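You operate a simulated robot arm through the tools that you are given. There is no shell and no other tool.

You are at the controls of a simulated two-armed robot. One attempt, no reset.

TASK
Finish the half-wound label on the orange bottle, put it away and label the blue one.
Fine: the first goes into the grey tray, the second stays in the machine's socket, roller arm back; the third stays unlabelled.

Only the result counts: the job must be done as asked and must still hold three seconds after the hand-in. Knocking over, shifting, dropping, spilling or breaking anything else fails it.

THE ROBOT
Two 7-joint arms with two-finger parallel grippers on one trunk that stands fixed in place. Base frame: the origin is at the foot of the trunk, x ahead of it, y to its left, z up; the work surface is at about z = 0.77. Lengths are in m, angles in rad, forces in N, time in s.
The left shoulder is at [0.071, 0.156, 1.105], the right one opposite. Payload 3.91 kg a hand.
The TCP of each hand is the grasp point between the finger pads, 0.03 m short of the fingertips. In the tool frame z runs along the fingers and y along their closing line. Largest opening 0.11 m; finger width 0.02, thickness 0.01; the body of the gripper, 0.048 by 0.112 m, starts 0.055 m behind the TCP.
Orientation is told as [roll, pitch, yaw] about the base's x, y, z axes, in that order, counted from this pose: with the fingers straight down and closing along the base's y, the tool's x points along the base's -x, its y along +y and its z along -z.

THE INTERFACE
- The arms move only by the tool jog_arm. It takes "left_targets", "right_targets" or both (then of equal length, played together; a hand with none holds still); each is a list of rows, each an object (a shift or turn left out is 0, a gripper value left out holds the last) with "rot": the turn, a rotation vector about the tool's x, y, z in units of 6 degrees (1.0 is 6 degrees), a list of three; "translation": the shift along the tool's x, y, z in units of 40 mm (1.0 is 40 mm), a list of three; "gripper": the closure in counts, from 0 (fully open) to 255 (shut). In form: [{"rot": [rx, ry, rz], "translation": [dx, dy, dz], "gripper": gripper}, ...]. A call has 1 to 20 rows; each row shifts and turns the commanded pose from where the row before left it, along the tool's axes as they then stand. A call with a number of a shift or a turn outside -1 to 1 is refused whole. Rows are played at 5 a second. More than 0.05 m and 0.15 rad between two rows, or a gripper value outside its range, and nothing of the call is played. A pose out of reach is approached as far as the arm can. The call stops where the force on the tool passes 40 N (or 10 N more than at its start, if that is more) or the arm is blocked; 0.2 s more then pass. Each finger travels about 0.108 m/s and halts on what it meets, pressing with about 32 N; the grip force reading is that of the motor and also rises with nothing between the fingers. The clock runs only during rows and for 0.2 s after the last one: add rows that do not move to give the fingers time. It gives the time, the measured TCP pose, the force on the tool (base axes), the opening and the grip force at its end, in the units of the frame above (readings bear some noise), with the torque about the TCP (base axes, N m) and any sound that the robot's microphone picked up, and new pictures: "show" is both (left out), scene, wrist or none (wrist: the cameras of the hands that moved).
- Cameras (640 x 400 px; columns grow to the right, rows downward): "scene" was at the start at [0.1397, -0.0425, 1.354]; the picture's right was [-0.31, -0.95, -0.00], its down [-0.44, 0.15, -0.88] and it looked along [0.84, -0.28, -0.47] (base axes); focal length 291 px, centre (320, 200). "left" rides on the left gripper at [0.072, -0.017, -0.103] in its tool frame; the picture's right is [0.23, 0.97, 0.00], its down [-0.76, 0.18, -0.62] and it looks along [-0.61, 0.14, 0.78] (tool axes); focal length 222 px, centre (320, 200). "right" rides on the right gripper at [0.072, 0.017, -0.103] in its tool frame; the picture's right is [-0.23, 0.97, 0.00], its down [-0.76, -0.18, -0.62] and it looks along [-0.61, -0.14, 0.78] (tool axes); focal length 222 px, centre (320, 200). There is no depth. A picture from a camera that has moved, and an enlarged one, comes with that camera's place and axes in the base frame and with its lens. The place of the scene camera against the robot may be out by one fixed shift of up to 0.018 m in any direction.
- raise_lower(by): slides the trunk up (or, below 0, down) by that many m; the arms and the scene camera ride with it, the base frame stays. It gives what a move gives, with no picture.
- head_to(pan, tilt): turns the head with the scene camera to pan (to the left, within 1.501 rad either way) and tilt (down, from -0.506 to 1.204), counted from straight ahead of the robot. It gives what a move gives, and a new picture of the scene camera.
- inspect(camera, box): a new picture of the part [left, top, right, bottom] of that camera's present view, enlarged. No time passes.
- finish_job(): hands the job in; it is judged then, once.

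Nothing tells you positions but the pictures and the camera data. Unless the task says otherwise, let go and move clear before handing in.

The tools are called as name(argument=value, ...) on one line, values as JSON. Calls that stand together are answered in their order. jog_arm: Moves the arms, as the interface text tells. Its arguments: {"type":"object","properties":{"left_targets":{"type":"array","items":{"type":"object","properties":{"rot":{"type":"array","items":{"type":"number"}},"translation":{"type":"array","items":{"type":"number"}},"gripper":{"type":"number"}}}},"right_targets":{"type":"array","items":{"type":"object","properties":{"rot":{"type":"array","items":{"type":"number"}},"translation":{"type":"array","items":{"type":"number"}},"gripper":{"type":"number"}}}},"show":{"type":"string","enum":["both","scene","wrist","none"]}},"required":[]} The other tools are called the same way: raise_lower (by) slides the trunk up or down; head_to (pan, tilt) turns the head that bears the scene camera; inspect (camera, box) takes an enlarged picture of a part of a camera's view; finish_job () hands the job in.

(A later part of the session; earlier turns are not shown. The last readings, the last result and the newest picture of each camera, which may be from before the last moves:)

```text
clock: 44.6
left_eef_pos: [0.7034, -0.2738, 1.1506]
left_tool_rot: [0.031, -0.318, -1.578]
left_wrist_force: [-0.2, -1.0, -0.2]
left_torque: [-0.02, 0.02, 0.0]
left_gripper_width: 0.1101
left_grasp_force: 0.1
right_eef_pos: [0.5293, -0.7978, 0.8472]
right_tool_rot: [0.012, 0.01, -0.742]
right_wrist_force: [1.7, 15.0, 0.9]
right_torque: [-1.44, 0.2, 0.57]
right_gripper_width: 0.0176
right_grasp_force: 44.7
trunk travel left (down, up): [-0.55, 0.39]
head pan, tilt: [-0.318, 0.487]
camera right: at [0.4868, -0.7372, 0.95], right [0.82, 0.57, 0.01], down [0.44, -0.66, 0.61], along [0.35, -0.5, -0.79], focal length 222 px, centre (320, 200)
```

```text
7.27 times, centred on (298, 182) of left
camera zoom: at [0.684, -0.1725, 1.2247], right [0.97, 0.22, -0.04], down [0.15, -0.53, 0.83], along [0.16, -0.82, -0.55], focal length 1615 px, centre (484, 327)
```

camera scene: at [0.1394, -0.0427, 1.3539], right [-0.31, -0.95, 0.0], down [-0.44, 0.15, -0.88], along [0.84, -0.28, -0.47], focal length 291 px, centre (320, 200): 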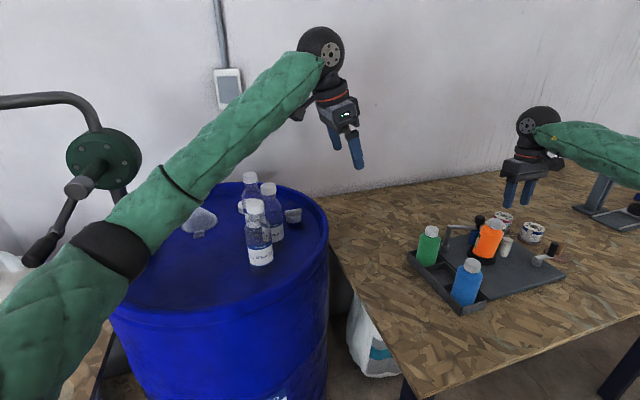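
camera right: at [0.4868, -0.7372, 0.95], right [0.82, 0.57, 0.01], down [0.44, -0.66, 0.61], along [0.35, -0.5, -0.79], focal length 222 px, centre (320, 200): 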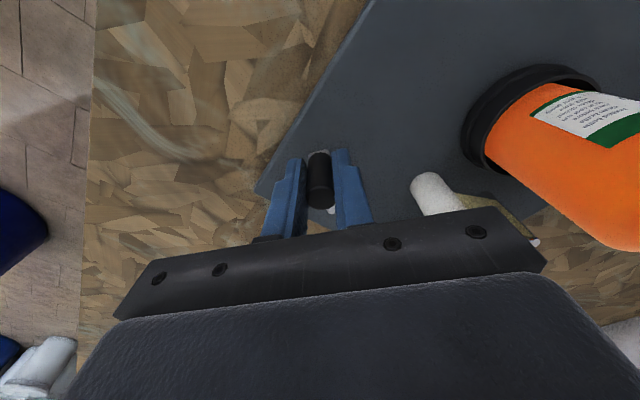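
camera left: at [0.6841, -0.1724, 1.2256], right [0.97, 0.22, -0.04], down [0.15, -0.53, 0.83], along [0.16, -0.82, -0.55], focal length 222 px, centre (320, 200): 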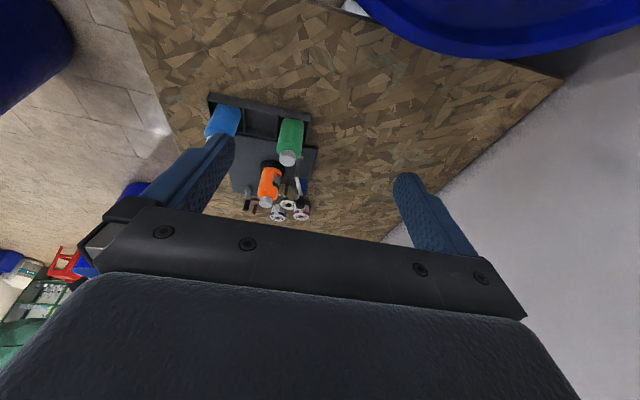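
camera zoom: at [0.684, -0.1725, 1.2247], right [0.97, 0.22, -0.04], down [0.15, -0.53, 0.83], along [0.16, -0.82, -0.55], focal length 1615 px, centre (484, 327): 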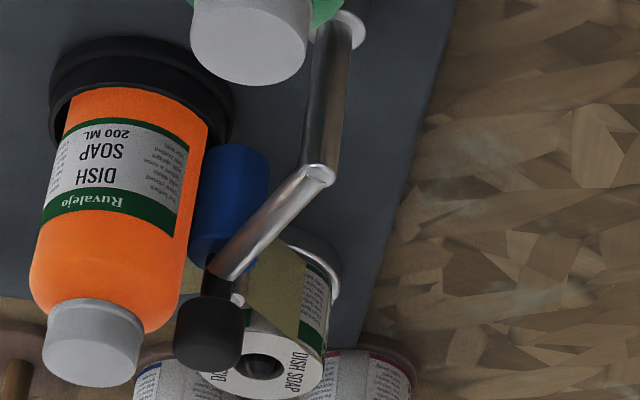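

The left view now shows the label's trailing edge with clear orange beyond it, past the roller: the orange label is fully wound. I release the crank, rise, and go to swing the roller arm back.

jog_arm(right_targets=[{"gripper": 150}, {}, {"translation": [0, 0, -0.9]}, {"translation": [0, 0, -0.9]}, {"translation": [0, 0, -0.9]}, {"translation": [0, 0, -0.9]}, {"translation": [0.65, 0.49, 0]}, {"translation": [0.65, 0.49, 0]}, {"translation": [0.65, 0.49, 0]}, {"rot": [0, 0, -1]}, {"rot": [0, 0, -1]}, {"rot": [0, 0, -1]}, {"rot": [0, 0, -1]}, {"rot": [0, 0, -1]}, {"rot": [0, 0, -1]}, {"rot": [0, 0, -1]}, {"gripper": 110}, {}], show="wrist")

inspect(camera="left", box=[230, 140, 330, 240])

inspect(camera="scene", box=[400, 190, 580, 310])

```text
clock: 48.4
left_eef_pos: [0.7043, -0.2743, 1.1492]
left_tool_rot: [0.032, -0.316, -1.577]
left_wrist_force: [0.8, 1.1, -0.6]
left_torque: [0.01, -0.01, -0.03]
left_gripper_width: 0.1101
left_grasp_force: 0.1
right_eef_pos: [0.5117, -0.7042, 0.9922]
right_tool_rot: [0.016, 0.0, -0.009]
right_wrist_force: [0.4, -0.3, -0.3]
right_torque: [0.0, 0.04, -0.02]
right_gripper_width: 0.0624
right_grasp_force: 0.1
trunk travel left (down, up): [-0.55, 0.39]
head pan, tilt: [-0.318, 0.487]
camera right: at [0.4383, -0.6886, 1.0948], right [0.24, 0.97, 0.02], down [0.76, -0.19, 0.62], along [0.61, -0.13, -0.78], focal length 222 px, centre (320, 200)
```

right: 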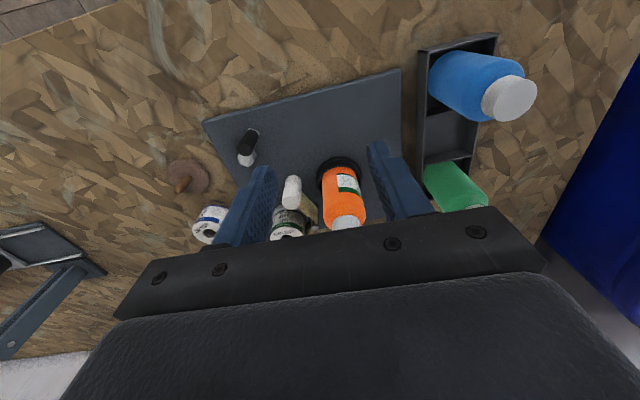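

```text
4.00 times, centred on (280, 190) of left
camera zoom: at [0.684, -0.1738, 1.2245], right [0.98, 0.22, -0.04], down [0.15, -0.53, 0.83], along [0.16, -0.82, -0.55], focal length 888 px, centre (480, 240)
```

zoom: 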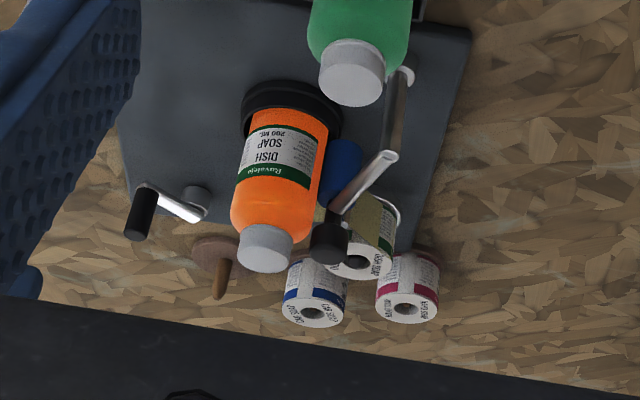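

```text
3.33 times, centred on (490, 250) of scene
camera zoom: at [0.1396, -0.0428, 1.3539], right [-0.31, -0.95, 0.0], down [-0.44, 0.15, -0.88], along [0.84, -0.28, -0.47], focal length 969 px, centre (-247, 33)
```

zoom: 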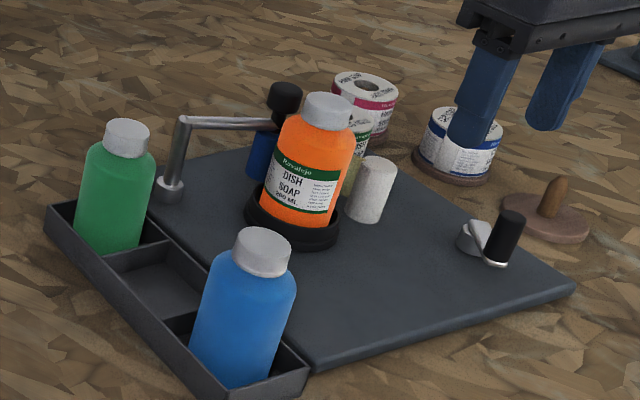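

jog_arm(right_targets=[{"translation": [-0.84, 0.03, 0]}, {"translation": [-0.84, 0.03, 0]}, {"translation": [-0.84, 0.03, 0]}, {"translation": [-0.84, 0.03, 0]}, {"translation": [-0.84, 0.03, 0]}, {}], show="wrist")

```text
clock: 49.8
left_eef_pos: [0.7039, -0.2745, 1.1488]
left_tool_rot: [0.032, -0.315, -1.579]
left_wrist_force: [-0.3, 0.6, -0.4]
left_torque: [0.02, 0.0, -0.01]
left_gripper_width: 0.11
left_grasp_force: 0.1
right_eef_pos: [0.6802, -0.701, 0.9927]
right_tool_rot: [0.016, -0.002, -0.008]
right_wrist_force: [-0.1, 0.1, -0.1]
right_torque: [-0.01, 0.01, -0.01]
right_gripper_width: 0.0623
right_grasp_force: 0.1
trunk travel left (down, up): [-0.55, 0.39]
head pan, tilt: [-0.318, 0.487]
camera right: at [0.6071, -0.685, 1.0959], right [0.24, 0.97, 0.02], down [0.76, -0.19, 0.62], along [0.61, -0.13, -0.78], focal length 222 px, centre (320, 200)
```

right: 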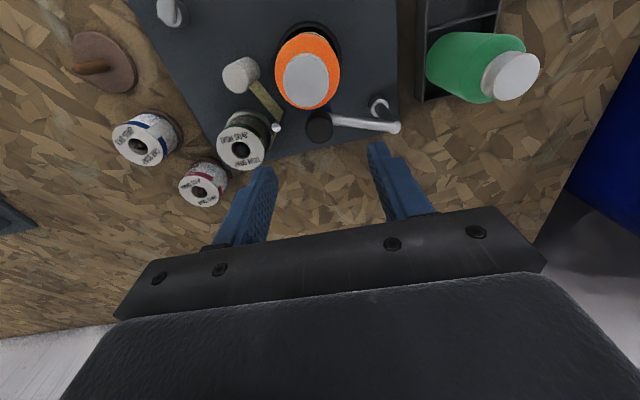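

jog_arm(right_targets=[{"translation": [0.07, 0.05, 0.7]}, {"translation": [0, 0, 0.7]}, {"translation": [0, 0, 0.7]}, {}, {"gripper": 220}, {"gripper": 255}, {}, {}], show="wrist")

```text
clock: 51.6
left_eef_pos: [0.7024, -0.2759, 1.1499]
left_tool_rot: [0.031, -0.314, -1.578]
left_wrist_force: [-0.3, -0.7, -0.9]
left_torque: [0.01, 0.01, 0.01]
left_gripper_width: 0.1102
left_grasp_force: 0.1
right_eef_pos: [0.674, -0.7001, 0.9082]
right_tool_rot: [0.015, -0.001, -0.009]
right_wrist_force: [-12.4, -26.9, 3.9]
right_torque: [-1.29, 0.97, -0.08]
right_gripper_width: 0.0254
right_grasp_force: 45.1
trunk travel left (down, up): [-0.55, 0.39]
head pan, tilt: [-0.318, 0.487]
camera right: at [0.6021, -0.6838, 1.0114], right [0.24, 0.97, 0.02], down [0.76, -0.2, 0.62], along [0.61, -0.14, -0.78], focal length 222 px, centre (320, 200)
```

right: 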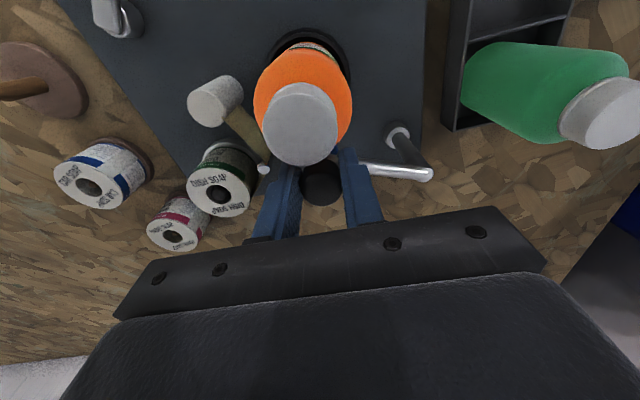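

jog_arm(right_targets=[{"translation": [0, -0.08, 0]}, {"translation": [-0.1635, -0.061, 0]}, {"translation": [-0.168, -0.047, 0]}, {"translation": [-0.1715, -0.032, 0]}, {}], show="wrist")

```text
clock: 52.8
left_eef_pos: [0.7033, -0.2743, 1.1487]
left_tool_rot: [0.033, -0.316, -1.578]
left_wrist_force: [-0.2, -0.6, -0.8]
left_torque: [0.01, 0.02, 0.0]
left_gripper_width: 0.1098
left_grasp_force: 0.1
right_eef_pos: [0.6967, -0.7049, 0.9086]
right_tool_rot: [0.017, -0.003, -0.007]
right_wrist_force: [-1.9, -4.2, 6.2]
right_torque: [-0.82, -0.16, 0.01]
right_gripper_width: 0.0255
right_grasp_force: 44.6
trunk travel left (down, up): [-0.55, 0.39]
head pan, tilt: [-0.318, 0.487]
camera right: at [0.624, -0.6891, 1.0113], right [0.23, 0.97, 0.02], down [0.76, -0.19, 0.62], along [0.61, -0.13, -0.78], focal length 222 px, centre (320, 200)
```

right: 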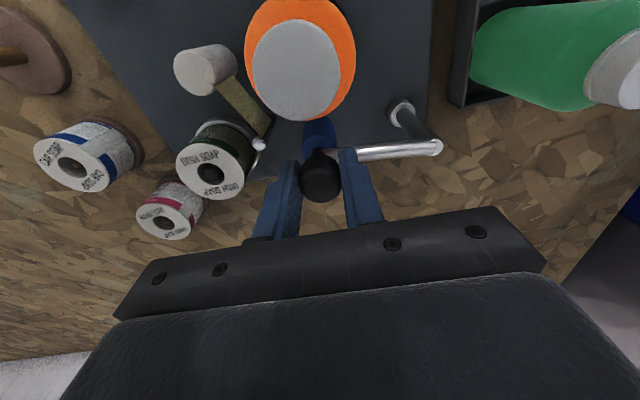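

jog_arm(right_targets=[{"translation": [-0.174, -0.017, 0]}, {"translation": [-0.1745, -0.0025, 0]}, {"translation": [-0.174, 0.014, 0]}, {"translation": [-0.172, 0.029, 0]}, {"translation": [-0.169, 0.044, 0]}, {}], show="wrist")

inspect(camera="left", box=[230, 140, 330, 240])

```text
clock: 54.2
left_eef_pos: [0.7035, -0.2743, 1.1496]
left_tool_rot: [0.032, -0.315, -1.579]
left_wrist_force: [0.1, 0.4, 1.2]
left_torque: [-0.01, 0.02, -0.02]
left_gripper_width: 0.1101
left_grasp_force: 0.0
right_eef_pos: [0.7313, -0.703, 0.9076]
right_tool_rot: [0.017, -0.001, -0.009]
right_wrist_force: [-1.9, -1.3, 6.7]
right_torque: [-0.78, 0.39, 0.28]
right_gripper_width: 0.0261
right_grasp_force: 44.9
trunk travel left (down, up): [-0.55, 0.39]
head pan, tilt: [-0.318, 0.487]
camera right: at [0.6586, -0.6871, 1.0112], right [0.24, 0.97, 0.02], down [0.76, -0.19, 0.62], along [0.61, -0.13, -0.78], focal length 222 px, centre (320, 200)
```

right: 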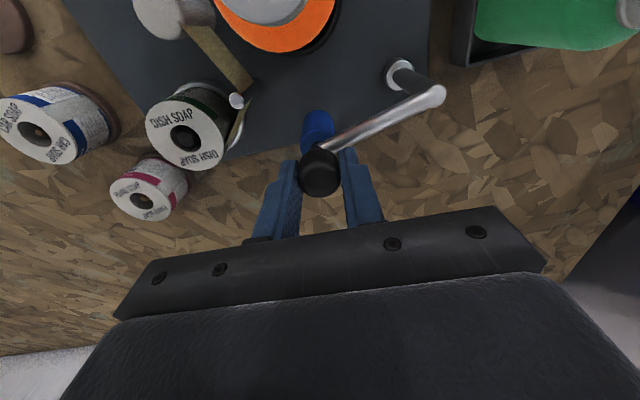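

```text
4.00 times, centred on (280, 190) of left
camera zoom: at [0.6837, -0.1733, 1.2249], right [0.97, 0.22, -0.04], down [0.15, -0.53, 0.83], along [0.16, -0.82, -0.55], focal length 888 px, centre (480, 240)
```

zoom: 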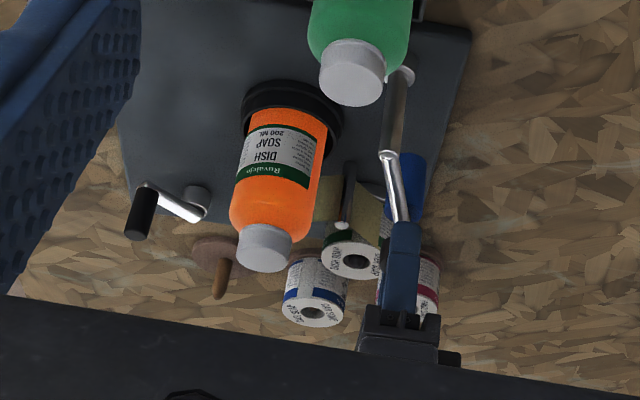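

Arm is back near its starting angle. I release the knob, rise, and confirm it stays back and the label is whole.

jog_arm(right_targets=[{"gripper": 110}, {}, {}, {"translation": [0, 0, -0.8]}, {"translation": [0, 0, -0.8]}, {"translation": [0, 0, -0.5]}, {}], show="wrist")

inspect(camera="left", box=[250, 140, 330, 220])

inspect(camera="right", box=[200, 0, 440, 180])

```text
clock: 55.8
left_eef_pos: [0.7034, -0.2747, 1.1474]
left_tool_rot: [0.031, -0.315, -1.578]
left_wrist_force: [0.6, -0.5, 0.3]
left_torque: [-0.02, 0.01, -0.02]
left_gripper_width: 0.11
left_grasp_force: 0.1
right_eef_pos: [0.7315, -0.7031, 0.99]
right_tool_rot: [0.017, 0.001, -0.007]
right_wrist_force: [-0.6, 0.4, 0.6]
right_torque: [-0.02, -0.02, -0.02]
right_gripper_width: 0.0629
right_grasp_force: 0.0
trunk travel left (down, up): [-0.55, 0.39]
head pan, tilt: [-0.318, 0.487]
camera right: at [0.659, -0.6875, 1.0936], right [0.24, 0.97, 0.02], down [0.76, -0.19, 0.62], along [0.61, -0.13, -0.78], focal length 222 px, centre (320, 200)
```

right: 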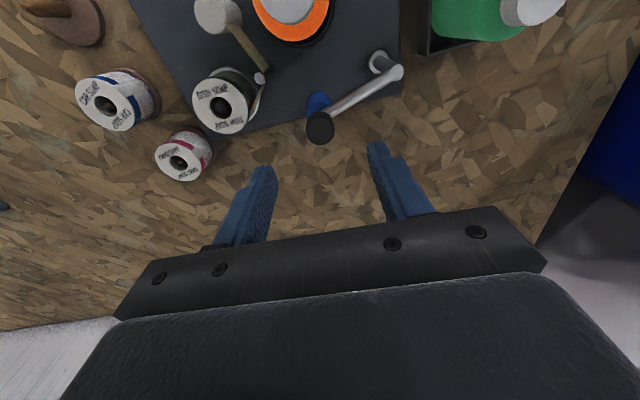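

```text
5.00 times, centred on (290, 180) of left
camera zoom: at [0.6842, -0.174, 1.2243], right [0.98, 0.22, -0.04], down [0.15, -0.53, 0.83], along [0.16, -0.82, -0.55], focal length 1111 px, centre (470, 300)
```

zoom: 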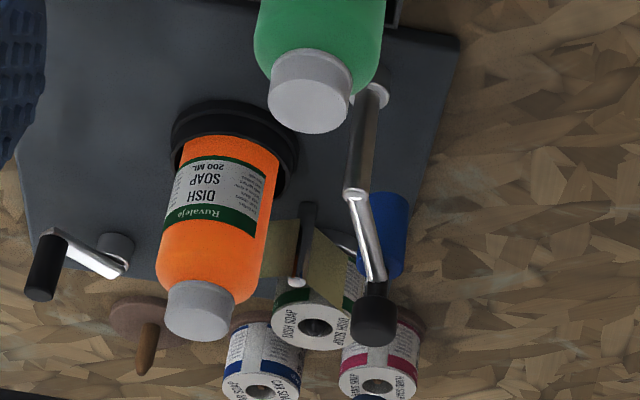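

```text
2.22 times, centred on (320, 90) of right
camera zoom: at [0.659, -0.6875, 1.0936], right [0.24, 0.97, 0.02], down [0.76, -0.19, 0.62], along [0.61, -0.13, -0.78], focal length 494 px, centre (320, 444)
```

zoom: 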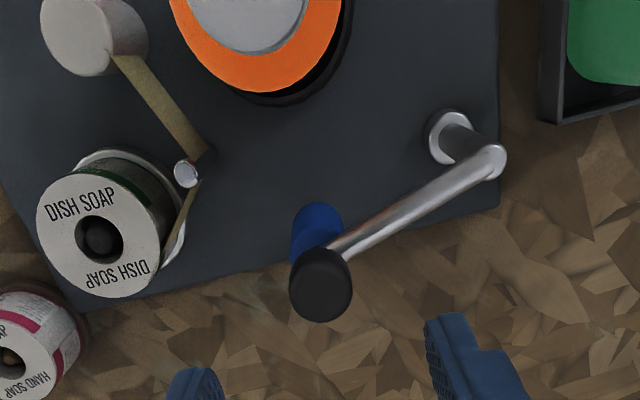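

jog_arm(right_targets=[{"translation": [0.7, 0, -0.5]}, {"translation": [0.8, 0, -0.5]}, {"translation": [0.8, 0, -0.5]}, {"translation": [0.8, 0.4, -0.3]}, {"translation": [0.8, 0.6, 0]}, {"translation": [0.8, 0.7, 0]}, {"translation": [0.8, 0.7, 0]}, {"translation": [0.8, 0.6, 0], "gripper": 255}, {}], show="wrist")

inspect(camera="right", box=[240, 60, 480, 210])

```text
clock: 57.8
left_eef_pos: [0.7044, -0.2752, 1.149]
left_tool_rot: [0.03, -0.315, -1.578]
left_wrist_force: [0.5, -0.5, 0.1]
left_torque: [0.02, -0.01, 0.03]
left_gripper_width: 0.1101
left_grasp_force: 0.0
right_eef_pos: [0.4819, -0.5845, 1.0632]
right_tool_rot: [0.017, 0.0, -0.008]
right_wrist_force: [-0.7, 0.4, -0.7]
right_torque: [0.02, -0.01, 0.0]
right_gripper_width: 0.0
right_grasp_force: 32.2
trunk travel left (down, up): [-0.55, 0.39]
head pan, tilt: [-0.318, 0.487]
camera right: at [0.4084, -0.568, 1.1663], right [0.24, 0.97, 0.02], down [0.76, -0.2, 0.62], along [0.61, -0.13, -0.78], focal length 222 px, centre (320, 200)
```

right: 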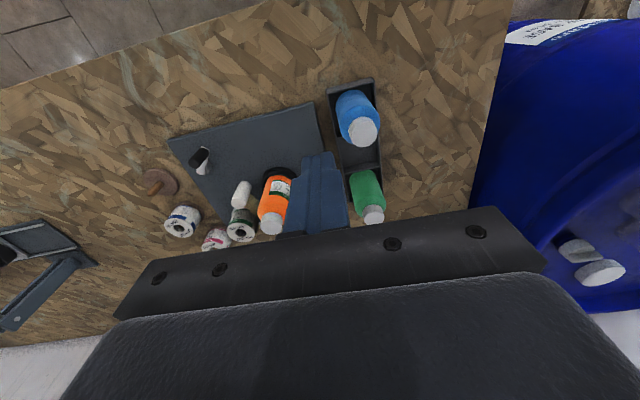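

```text
2.67 times, centred on (360, 135) of right
camera zoom: at [0.4084, -0.568, 1.1663], right [0.24, 0.97, 0.02], down [0.76, -0.2, 0.62], along [0.61, -0.13, -0.78], focal length 592 px, centre (213, 373)
```

zoom: 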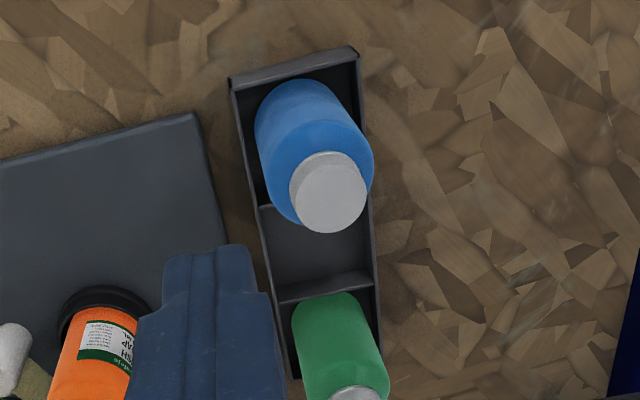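

jog_arm(right_targets=[{"translation": [-0.8, -0.6, 0], "gripper": 115}, {"translation": [-0.8, -0.6, 0]}, {"translation": [-0.8, -0.6, 0]}, {"translation": [-0.8, -0.6, 0]}, {"translation": [-0.74, -0.49, 0]}, {"translation": [0, 0, 0.8]}, {"translation": [0, 0, 0.8]}, {}], show="wrist")

inspect(camera="left", box=[230, 140, 330, 240])

```text
clock: 59.6
left_eef_pos: [0.7034, -0.2747, 1.1493]
left_tool_rot: [0.031, -0.316, -1.576]
left_wrist_force: [0.4, 0.1, -0.5]
left_torque: [0.01, 0.0, 0.04]
left_gripper_width: 0.1099
left_grasp_force: 0.0
right_eef_pos: [0.638, -0.6988, 0.9986]
right_tool_rot: [0.016, -0.002, -0.009]
right_wrist_force: [0.5, -0.4, 0.7]
right_torque: [-0.03, 0.01, -0.02]
right_gripper_width: 0.0604
right_grasp_force: 0.1
trunk travel left (down, up): [-0.55, 0.39]
head pan, tilt: [-0.318, 0.487]
camera right: at [0.5657, -0.6826, 1.1024], right [0.24, 0.97, 0.02], down [0.76, -0.19, 0.62], along [0.61, -0.13, -0.78], focal length 222 px, centre (320, 200)
```

right: 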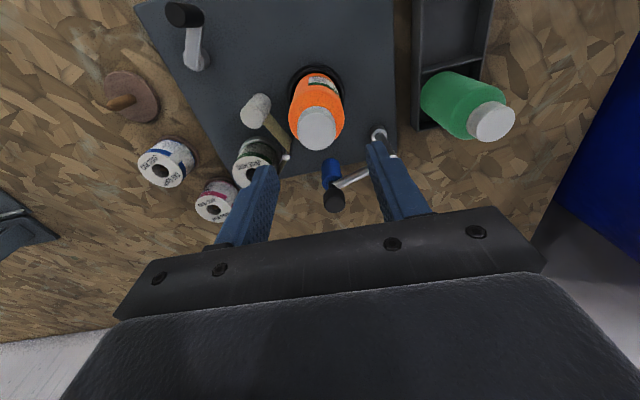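

```text
4.00 times, centred on (280, 190) of left
camera zoom: at [0.6841, -0.1734, 1.2246], right [0.97, 0.22, -0.04], down [0.15, -0.53, 0.83], along [0.16, -0.82, -0.55], focal length 888 px, centre (480, 240)
```

zoom: 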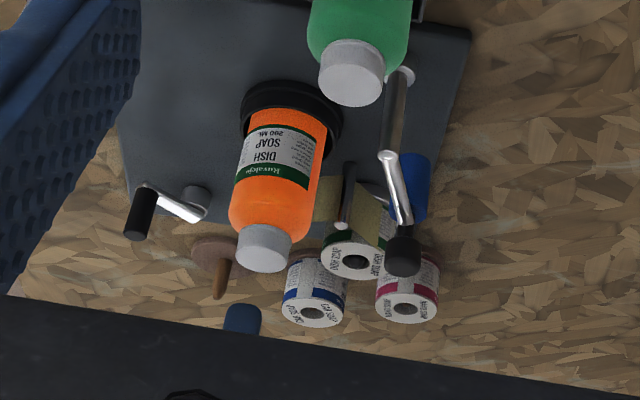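

jog_arm(right_targets=[{"translation": [0, 0, 0.7]}, {"translation": [0, 0, 0.7]}, {"translation": [0, 0, 0.5]}, {}, {"gripper": 160}, {"gripper": 255}, {}, {}], show="wrist")

```text
clock: 61.4
left_eef_pos: [0.7034, -0.2743, 1.1502]
left_tool_rot: [0.03, -0.316, -1.577]
left_wrist_force: [1.2, 0.9, -0.3]
left_torque: [0.02, 0.02, 0.0]
left_gripper_width: 0.1104
left_grasp_force: 0.1
right_eef_pos: [0.6368, -0.6982, 0.9229]
right_tool_rot: [0.015, -0.001, -0.009]
right_wrist_force: [0.4, -1.0, 1.9]
right_torque: [-0.28, -0.06, 0.0]
right_gripper_width: 0.0348
right_grasp_force: 32.9
trunk travel left (down, up): [-0.55, 0.39]
head pan, tilt: [-0.318, 0.487]
camera right: at [0.5635, -0.6828, 1.0261], right [0.24, 0.97, 0.02], down [0.76, -0.19, 0.62], along [0.61, -0.13, -0.78], focal length 222 px, centre (320, 200)
```

right: 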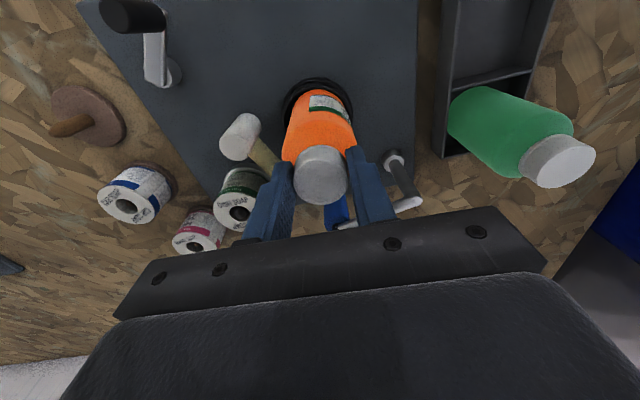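

Clean grip on the cap with hardly any force. I lift straight up and check that the bottle comes out whole.

jog_arm(right_targets=[{"translation": [0, 0, -0.3]}, {"translation": [0, 0, -0.4]}, {"translation": [0, 0, -0.6]}, {"translation": [0, 0, -0.8]}, {}], show="both")

inspect(camera="left", box=[230, 140, 330, 240])

```text
clock: 62.6
left_eef_pos: [0.7036, -0.2739, 1.1492]
left_tool_rot: [0.033, -0.316, -1.578]
left_wrist_force: [0.2, 1.3, -0.2]
left_torque: [-0.03, 0.02, -0.01]
left_gripper_width: 0.1099
left_grasp_force: 0.0
right_eef_pos: [0.637, -0.6982, 1.0072]
right_tool_rot: [0.018, 0.002, -0.009]
right_wrist_force: [0.9, 0.0, -0.4]
right_torque: [0.01, -0.07, 0.03]
right_gripper_width: 0.0
right_grasp_force: 31.9
trunk travel left (down, up): [-0.55, 0.39]
head pan, tilt: [-0.318, 0.487]
camera scene: at [0.1398, -0.0431, 1.3539], right [-0.31, -0.95, 0.0], down [-0.45, 0.15, -0.88], along [0.84, -0.28, -0.47], focal length 291 px, centre (320, 200)
camera right: at [0.5639, -0.6834, 1.1104], right [0.24, 0.97, 0.02], down [0.76, -0.19, 0.62], along [0.61, -0.13, -0.78], focal length 222 px, centre (320, 200)
```

scene: 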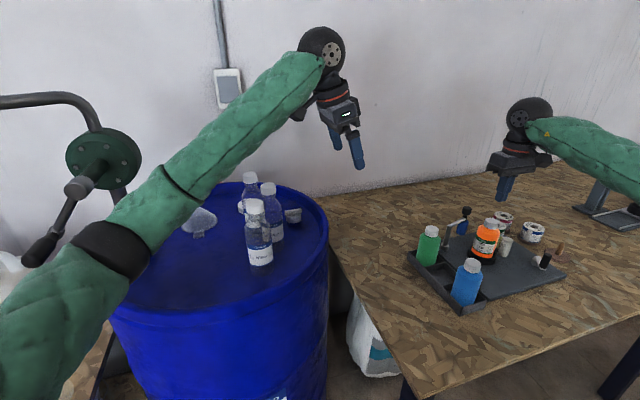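
right: 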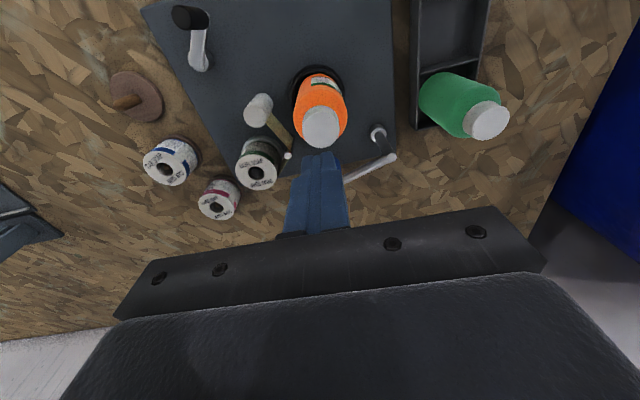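

```text
4.00 times, centred on (280, 190) of left
camera zoom: at [0.6842, -0.1742, 1.2243], right [0.98, 0.22, -0.04], down [0.15, -0.53, 0.83], along [0.16, -0.82, -0.55], focal length 888 px, centre (480, 240)
```

zoom: 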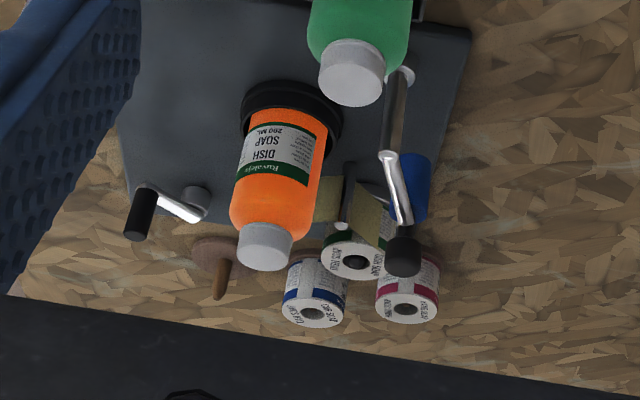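

The cap grip slipped off and the bottle stayed put and upright. I will grip the bare orange band between label and shoulder instead (tips at about z 0.86, above the label).

jog_arm(right_targets=[{"translation": [-0.03, -0.02, 0], "gripper": 70}, {}, {}, {}, {"translation": [0, 0, 0.8]}, {"translation": [0, 0, 0.8]}, {"translation": [0, 0, 0.8]}, {"translation": [0, 0, 0.5]}, {}], show="wrist")

inspect(camera="left", box=[230, 140, 330, 240])

inspect(camera="scene", box=[440, 190, 540, 280])

```text
clock: 64.6
left_eef_pos: [0.7028, -0.2745, 1.1494]
left_tool_rot: [0.033, -0.316, -1.579]
left_wrist_force: [0.1, -0.7, -0.1]
left_torque: [0.01, 0.0, 0.01]
left_gripper_width: 0.1101
left_grasp_force: 0.1
right_eef_pos: [0.6395, -0.6969, 0.8932]
right_tool_rot: [0.015, 0.001, -0.008]
right_wrist_force: [-0.3, 0.5, -0.4]
right_torque: [-0.05, -0.06, -0.01]
right_gripper_width: 0.0798
right_grasp_force: 0.0
trunk travel left (down, up): [-0.55, 0.39]
head pan, tilt: [-0.318, 0.487]
camera right: at [0.5652, -0.6818, 0.9963], right [0.24, 0.97, 0.02], down [0.76, -0.19, 0.62], along [0.61, -0.13, -0.78], focal length 222 px, centre (320, 200)
```

right: 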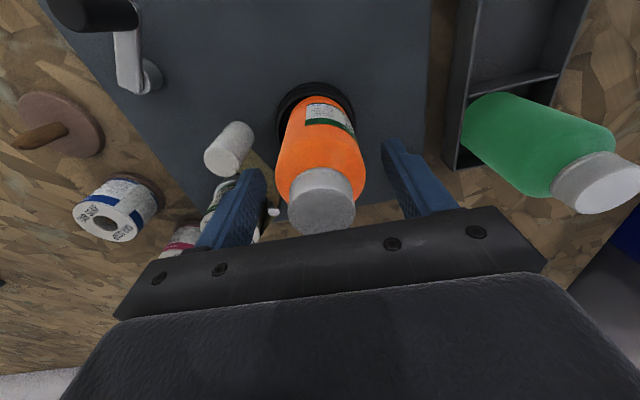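

```text
4.00 times, centred on (280, 190) of left
camera zoom: at [0.6839, -0.1737, 1.2246], right [0.98, 0.22, -0.04], down [0.15, -0.53, 0.83], along [0.16, -0.82, -0.55], focal length 888 px, centre (480, 240)
```

zoom: 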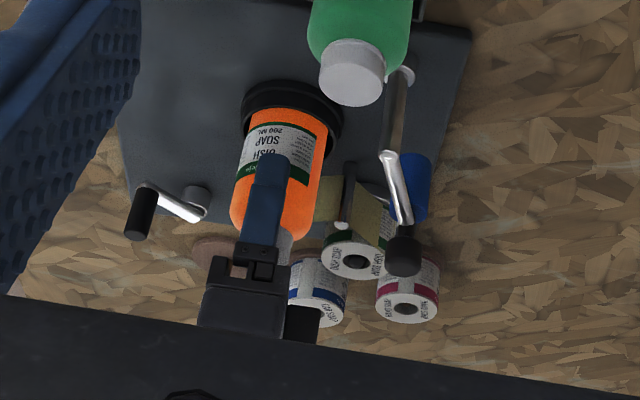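

```text
4.44 times, centred on (490, 235) of scene
camera zoom: at [0.1395, -0.0426, 1.3539], right [-0.31, -0.95, 0.0], down [-0.44, 0.15, -0.88], along [0.84, -0.28, -0.47], focal length 1292 px, centre (-436, 44)
```

zoom: 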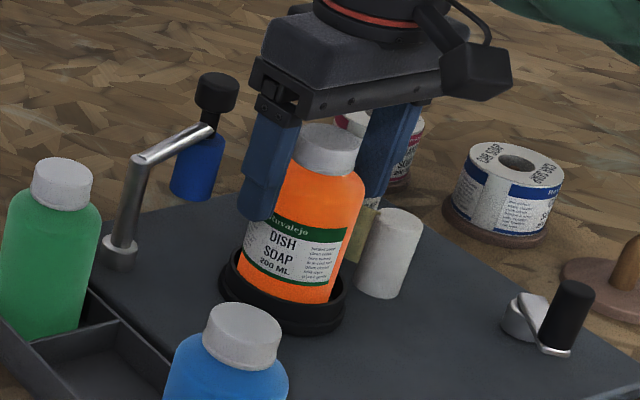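

jog_arm(right_targets=[{"translation": [0, 0, -0.05]}, {"gripper": 130}, {"gripper": 255}, {}, {}], show="none")

inspect(camera="scene", box=[440, 190, 540, 280])

```text
clock: 65.8
left_eef_pos: [0.7043, -0.2763, 1.1488]
left_tool_rot: [0.031, -0.316, -1.578]
left_wrist_force: [0.6, -0.5, -0.3]
left_torque: [0.01, -0.03, 0.01]
left_gripper_width: 0.11
left_grasp_force: 0.2
right_eef_pos: [0.6388, -0.6971, 0.8947]
right_tool_rot: [0.017, 0.002, -0.007]
right_wrist_force: [0.0, 1.8, -0.4]
right_torque: [0.04, 0.01, 0.01]
right_gripper_width: 0.0547
right_grasp_force: 32.1
trunk travel left (down, up): [-0.55, 0.39]
head pan, tilt: [-0.318, 0.487]
```

```text
4.44 times, centred on (490, 235) of scene
camera zoom: at [0.1396, -0.0426, 1.3539], right [-0.31, -0.95, 0.0], down [-0.44, 0.15, -0.88], along [0.84, -0.28, -0.47], focal length 1292 px, centre (-436, 44)
```

zoom: 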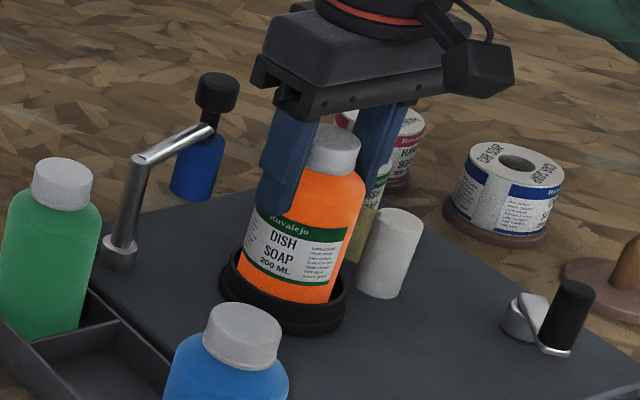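

jog_arm(right_targets=[{"translation": [0, 0, -0.2]}, {"translation": [0, 0, -0.3]}, {"translation": [0, 0, -0.5]}, {"translation": [0, 0, -0.6]}, {"translation": [0, 0, -0.6]}, {}], show="both")

inspect(camera="left", box=[230, 140, 330, 240])

inspect(camera="scene", box=[410, 170, 550, 290])

```text
clock: 67.2
left_eef_pos: [0.7035, -0.2764, 1.1493]
left_tool_rot: [0.031, -0.317, -1.576]
left_wrist_force: [0.0, -1.2, 0.5]
left_torque: [-0.02, -0.04, -0.01]
left_gripper_width: 0.1101
left_grasp_force: 0.0
right_eef_pos: [0.6401, -0.6993, 0.9824]
right_tool_rot: [0.018, -0.001, -0.008]
right_wrist_force: [0.1, 0.4, -2.9]
right_torque: [0.02, -0.01, -0.02]
right_gripper_width: 0.0544
right_grasp_force: 31.8
trunk travel left (down, up): [-0.55, 0.39]
head pan, tilt: [-0.318, 0.487]
camera scene: at [0.1399, -0.0431, 1.3539], right [-0.31, -0.95, 0.0], down [-0.45, 0.15, -0.88], along [0.84, -0.28, -0.47], focal length 291 px, centre (320, 200)
camera right: at [0.5665, -0.6832, 1.0855], right [0.24, 0.97, 0.02], down [0.76, -0.19, 0.62], along [0.61, -0.13, -0.78], focal length 222 px, centre (320, 200)
```

scene: 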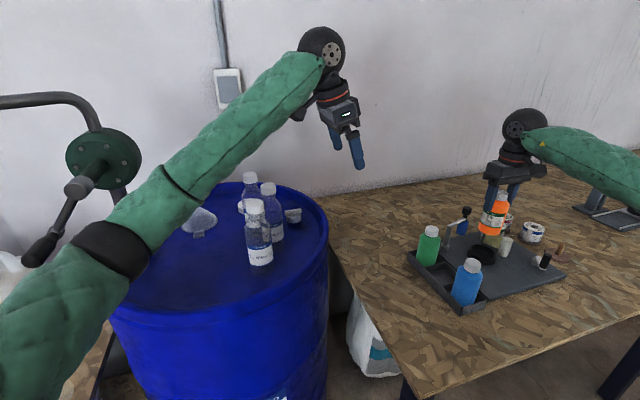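
right: 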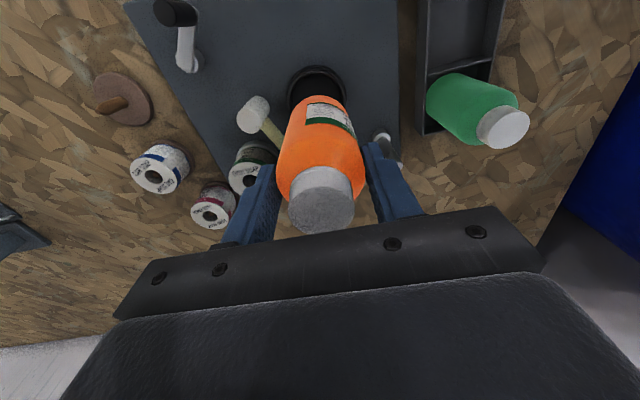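

```text
4.00 times, centred on (280, 190) of left
camera zoom: at [0.6842, -0.1741, 1.2243], right [0.98, 0.22, -0.04], down [0.15, -0.53, 0.83], along [0.16, -0.82, -0.55], focal length 888 px, centre (480, 240)
```

zoom: 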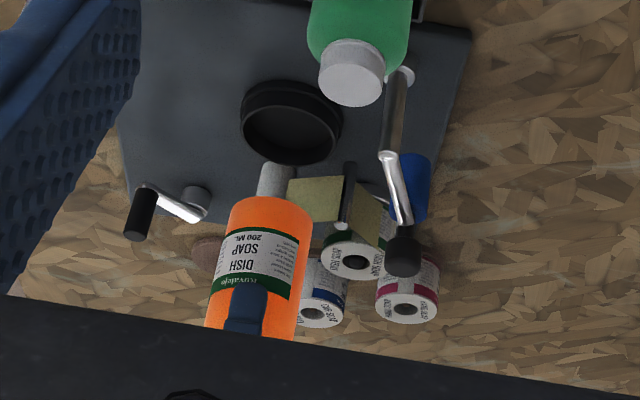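

```text
3.33 times, centred on (480, 230) of scene
camera zoom: at [0.1399, -0.0431, 1.3539], right [-0.31, -0.95, 0.0], down [-0.45, 0.15, -0.88], along [0.84, -0.28, -0.47], focal length 969 px, centre (-213, 100)
```

zoom: 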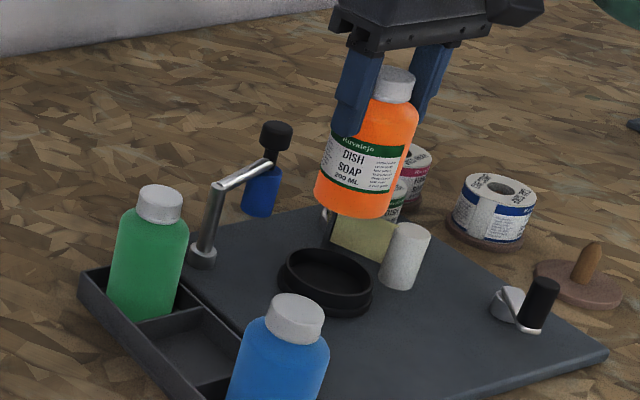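

jog_arm(right_targets=[{"translation": [0.3, 0, -0.7]}, {"translation": [0.6, 0, 0]}, {"translation": [0, 0.5, 0]}, {"translation": [0, 0.7, 0]}, {"translation": [0, 0.7, 0]}, {"translation": [0, 0.7, 0]}, {"translation": [0, 0.7, 0]}, {"translation": [0, 0.5, 0]}, {"translation": [0, 0.3, 0]}, {}], show="both")

inspect(camera="left", box=[200, 90, 340, 210])

inspect(camera="scene", box=[390, 190, 530, 310])

```text
clock: 69.4
left_eef_pos: [0.7037, -0.2744, 1.1485]
left_tool_rot: [0.032, -0.316, -1.577]
left_wrist_force: [-0.3, 0.0, -0.7]
left_torque: [-0.03, 0.01, 0.05]
left_gripper_width: 0.11
left_grasp_force: 0.1
right_eef_pos: [0.6034, -0.5359, 1.0106]
right_tool_rot: [0.019, 0.0, -0.009]
right_wrist_force: [0.5, 0.8, -2.1]
right_torque: [-0.05, -0.01, -0.06]
right_gripper_width: 0.0543
right_grasp_force: 32.1
trunk travel left (down, up): [-0.55, 0.39]
head pan, tilt: [-0.318, 0.487]
camera scene: at [0.1397, -0.043, 1.3539], right [-0.31, -0.95, 0.0], down [-0.45, 0.15, -0.88], along [0.84, -0.28, -0.47], focal length 291 px, centre (320, 200)
camera right: at [0.5305, -0.5197, 1.1142], right [0.24, 0.97, 0.02], down [0.76, -0.19, 0.62], along [0.61, -0.13, -0.78], focal length 222 px, centre (320, 200)
```

scene: 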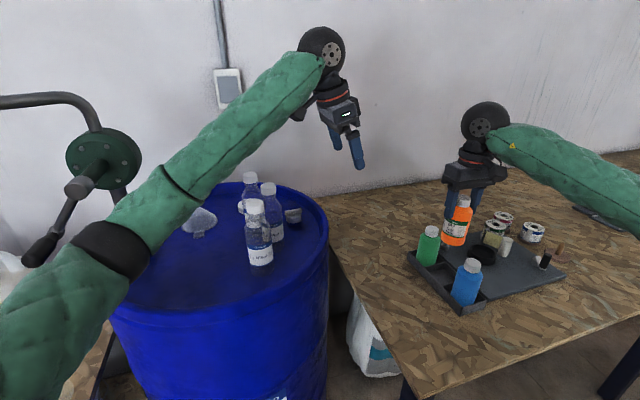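
right: 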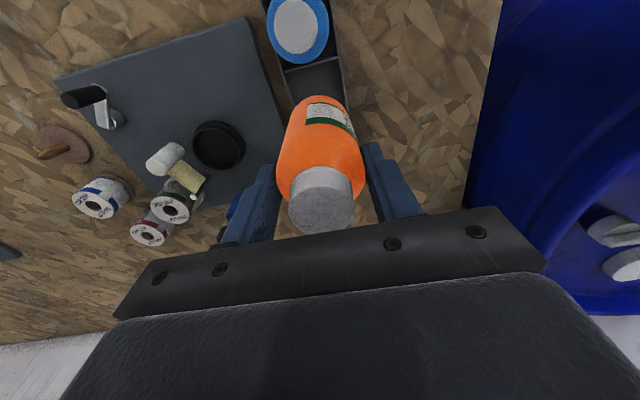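

```text
3.33 times, centred on (270, 150) of left
camera zoom: at [0.6841, -0.1739, 1.2244], right [0.97, 0.22, -0.04], down [0.15, -0.53, 0.83], along [0.16, -0.82, -0.55], focal length 740 px, centre (487, 367)
```

zoom: 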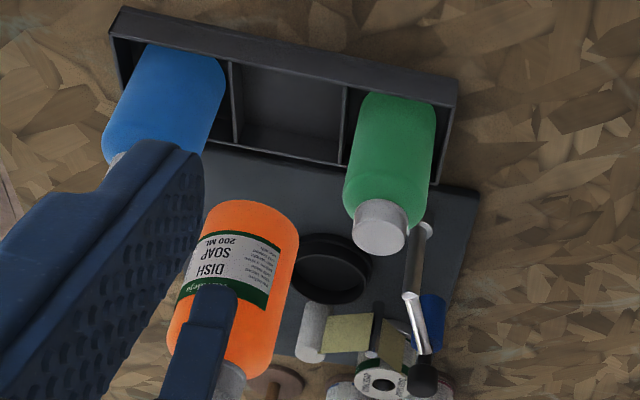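

```text
3.33 times, centred on (460, 250) of scene
camera zoom: at [0.1397, -0.043, 1.3539], right [-0.31, -0.95, 0.0], down [-0.45, 0.15, -0.88], along [0.84, -0.28, -0.47], focal length 969 px, centre (-147, 33)
```

zoom: 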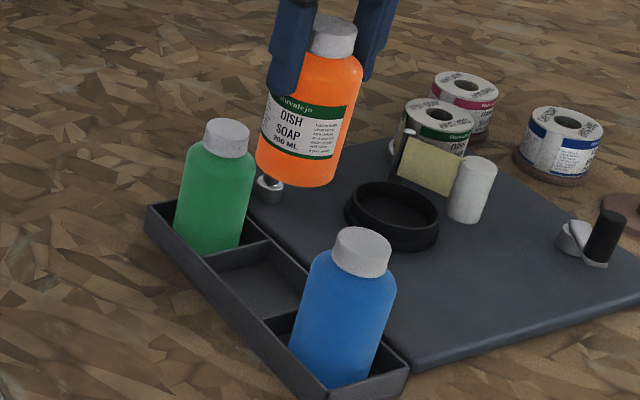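

jog_arm(right_targets=[{"translation": [-0.02, 0, 0.7]}, {"translation": [0, 0, 0.7]}, {"translation": [0, 0, 0.7]}, {"translation": [0, 0, 0.4]}, {"translation": [0, 0, 0.3]}, {}], show="wrist")

inspect(camera="left", box=[200, 90, 340, 210])

inspect(camera="scene", box=[390, 190, 530, 310])

```text
clock: 70.8
left_eef_pos: [0.7046, -0.2744, 1.1488]
left_tool_rot: [0.031, -0.315, -1.577]
left_wrist_force: [-0.4, -0.1, -0.5]
left_torque: [0.0, -0.04, 0.05]
left_gripper_width: 0.1102
left_grasp_force: 0.1
right_eef_pos: [0.6036, -0.5346, 0.8998]
right_tool_rot: [0.017, 0.0, -0.009]
right_wrist_force: [-0.3, 0.1, -2.0]
right_torque: [0.0, -0.03, 0.01]
right_gripper_width: 0.0544
right_grasp_force: 32.2
trunk travel left (down, up): [-0.55, 0.39]
head pan, tilt: [-0.318, 0.487]
camera right: at [0.531, -0.5178, 1.0026], right [0.24, 0.97, 0.02], down [0.76, -0.19, 0.62], along [0.61, -0.13, -0.78], focal length 222 px, centre (320, 200)
```

right: 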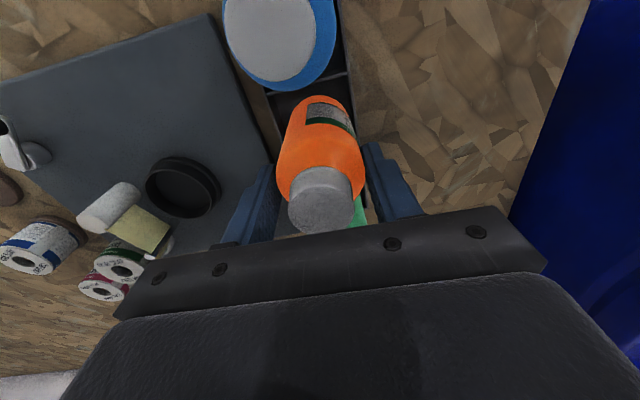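

```text
3.33 times, centred on (270, 150) of left
camera zoom: at [0.6841, -0.1738, 1.2245], right [0.98, 0.22, -0.04], down [0.15, -0.53, 0.83], along [0.16, -0.82, -0.55], focal length 740 px, centre (487, 367)
```

zoom: 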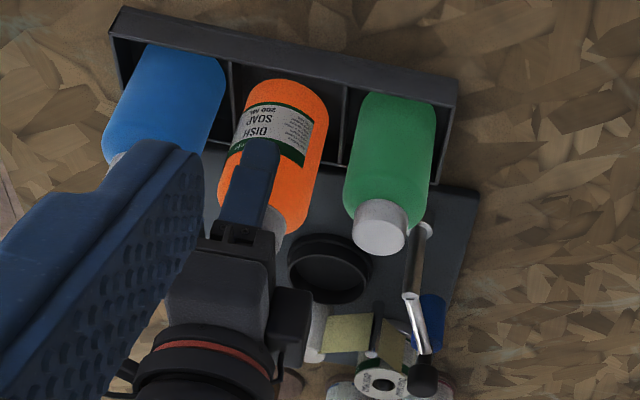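

```text
3.33 times, centred on (460, 250) of scene
camera zoom: at [0.1397, -0.0427, 1.3539], right [-0.31, -0.95, 0.0], down [-0.45, 0.15, -0.88], along [0.84, -0.28, -0.47], focal length 969 px, centre (-147, 33)
```

zoom: 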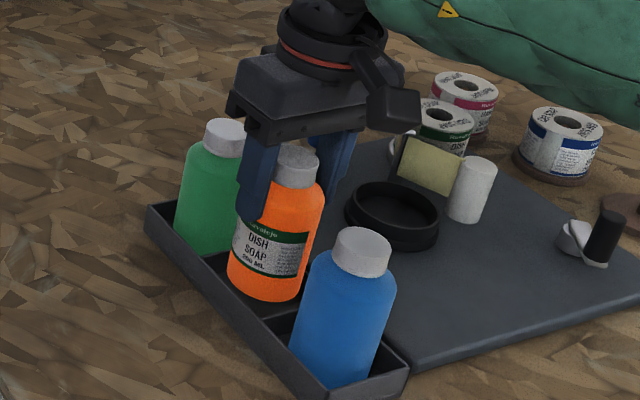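

jog_arm(right_targets=[{"translation": [0, -0.04, 0.1]}, {"translation": [0, 0, 0.1]}, {"translation": [0, 0, 0.1]}, {"translation": [0, 0, 0.08]}, {}], show="none")

inspect(camera="left", box=[200, 90, 340, 210])

inspect(camera="scene", box=[390, 190, 530, 310])

```text
clock: 72.0
left_eef_pos: [0.7042, -0.2751, 1.1488]
left_tool_rot: [0.031, -0.317, -1.578]
left_wrist_force: [0.6, 0.1, -0.1]
left_torque: [-0.03, -0.02, -0.03]
left_gripper_width: 0.11
left_grasp_force: 0.1
right_eef_pos: [0.6043, -0.5343, 0.8851]
right_tool_rot: [0.018, 0.0, -0.011]
right_wrist_force: [1.0, 0.3, -1.7]
right_torque: [0.02, 0.04, -0.01]
right_gripper_width: 0.0542
right_grasp_force: 31.6
trunk travel left (down, up): [-0.55, 0.39]
head pan, tilt: [-0.318, 0.487]
```

```text
3.33 times, centred on (270, 150) of left
camera zoom: at [0.6842, -0.1738, 1.2244], right [0.97, 0.22, -0.04], down [0.15, -0.53, 0.83], along [0.16, -0.82, -0.55], focal length 740 px, centre (487, 367)
```

zoom: 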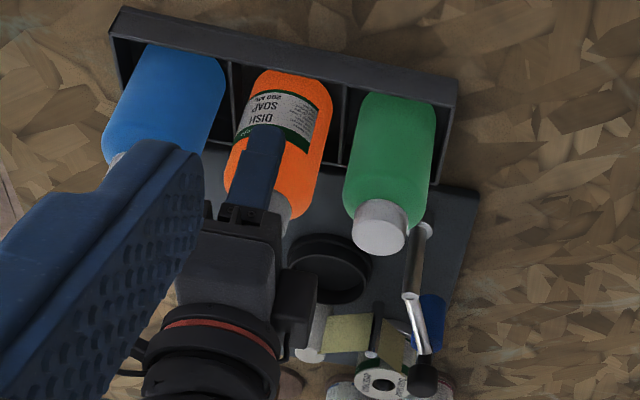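

```text
3.33 times, centred on (460, 250) of scene
camera zoom: at [0.1398, -0.0428, 1.3539], right [-0.31, -0.95, 0.0], down [-0.45, 0.15, -0.88], along [0.84, -0.28, -0.47], focal length 969 px, centre (-147, 33)
```

zoom: 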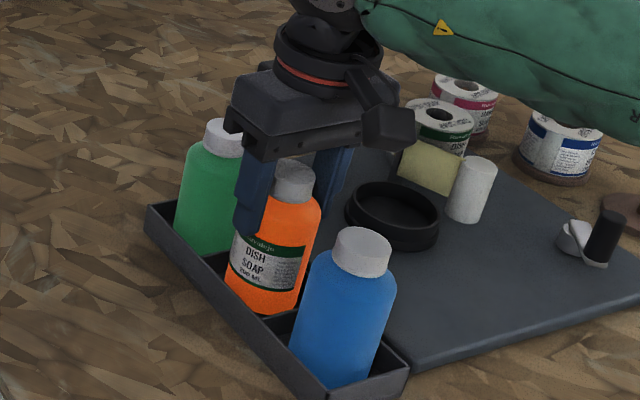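

jog_arm(right_targets=[{"translation": [0, 0, 0.06]}, {"translation": [0, 0, 0.06]}, {"translation": [0, 0, 0.06]}, {"translation": [0, 0, 0.06]}, {}], show="none")

```text
clock: 73.2
left_eef_pos: [0.7026, -0.2748, 1.1494]
left_tool_rot: [0.031, -0.315, -1.579]
left_wrist_force: [0.2, -0.4, -0.2]
left_torque: [-0.01, 0.0, 0.03]
left_gripper_width: 0.11
left_grasp_force: 0.1
right_eef_pos: [0.6037, -0.5349, 0.8779]
right_tool_rot: [0.016, -0.004, -0.009]
right_wrist_force: [1.6, -0.4, 10.9]
right_torque: [-0.4, -0.18, 0.07]
right_gripper_width: 0.0544
right_grasp_force: 32.2
trunk travel left (down, up): [-0.55, 0.39]
head pan, tilt: [-0.318, 0.487]
```

jog_arm(right_targets=[{"translation": [0, 0, -0.05]}, {"gripper": 100}, {"gripper": 75}, {}, {}], show="none")

inspect(camera="left", box=[200, 90, 340, 210])

inspect(camera="scene", box=[390, 190, 530, 310])

```text
clock: 74.4
left_eef_pos: [0.7034, -0.2748, 1.1494]
left_tool_rot: [0.033, -0.317, -1.578]
left_wrist_force: [-0.6, -0.2, -0.3]
left_torque: [-0.02, 0.0, 0.02]
left_gripper_width: 0.1099
left_grasp_force: 0.1
right_eef_pos: [0.6043, -0.5346, 0.8775]
right_tool_rot: [0.017, 0.0, -0.009]
right_wrist_force: [0.6, 0.5, 0.0]
right_torque: [0.03, -0.01, 0.01]
right_gripper_width: 0.0775
right_grasp_force: 0.0
trunk travel left (down, up): [-0.55, 0.39]
head pan, tilt: [-0.318, 0.487]
```

```text
3.33 times, centred on (270, 150) of left
camera zoom: at [0.6841, -0.1737, 1.2245], right [0.97, 0.22, -0.04], down [0.15, -0.53, 0.83], along [0.16, -0.82, -0.55], focal length 740 px, centre (487, 367)
```

zoom: 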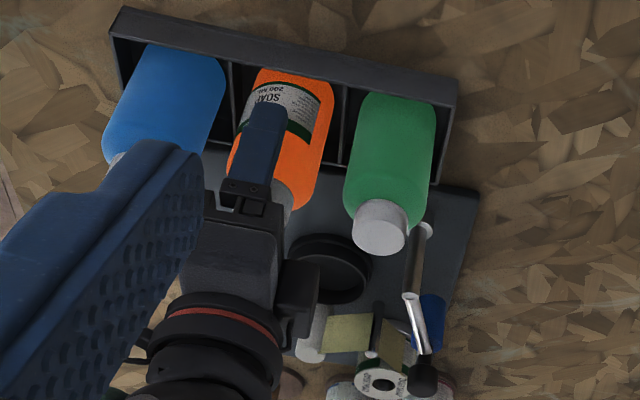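

```text
3.33 times, centred on (460, 250) of scene
camera zoom: at [0.1397, -0.0427, 1.3539], right [-0.31, -0.95, 0.0], down [-0.44, 0.15, -0.88], along [0.84, -0.28, -0.47], focal length 969 px, centre (-147, 33)
```

zoom: 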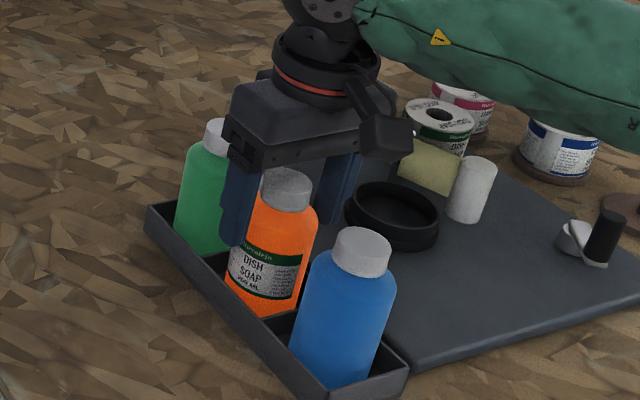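

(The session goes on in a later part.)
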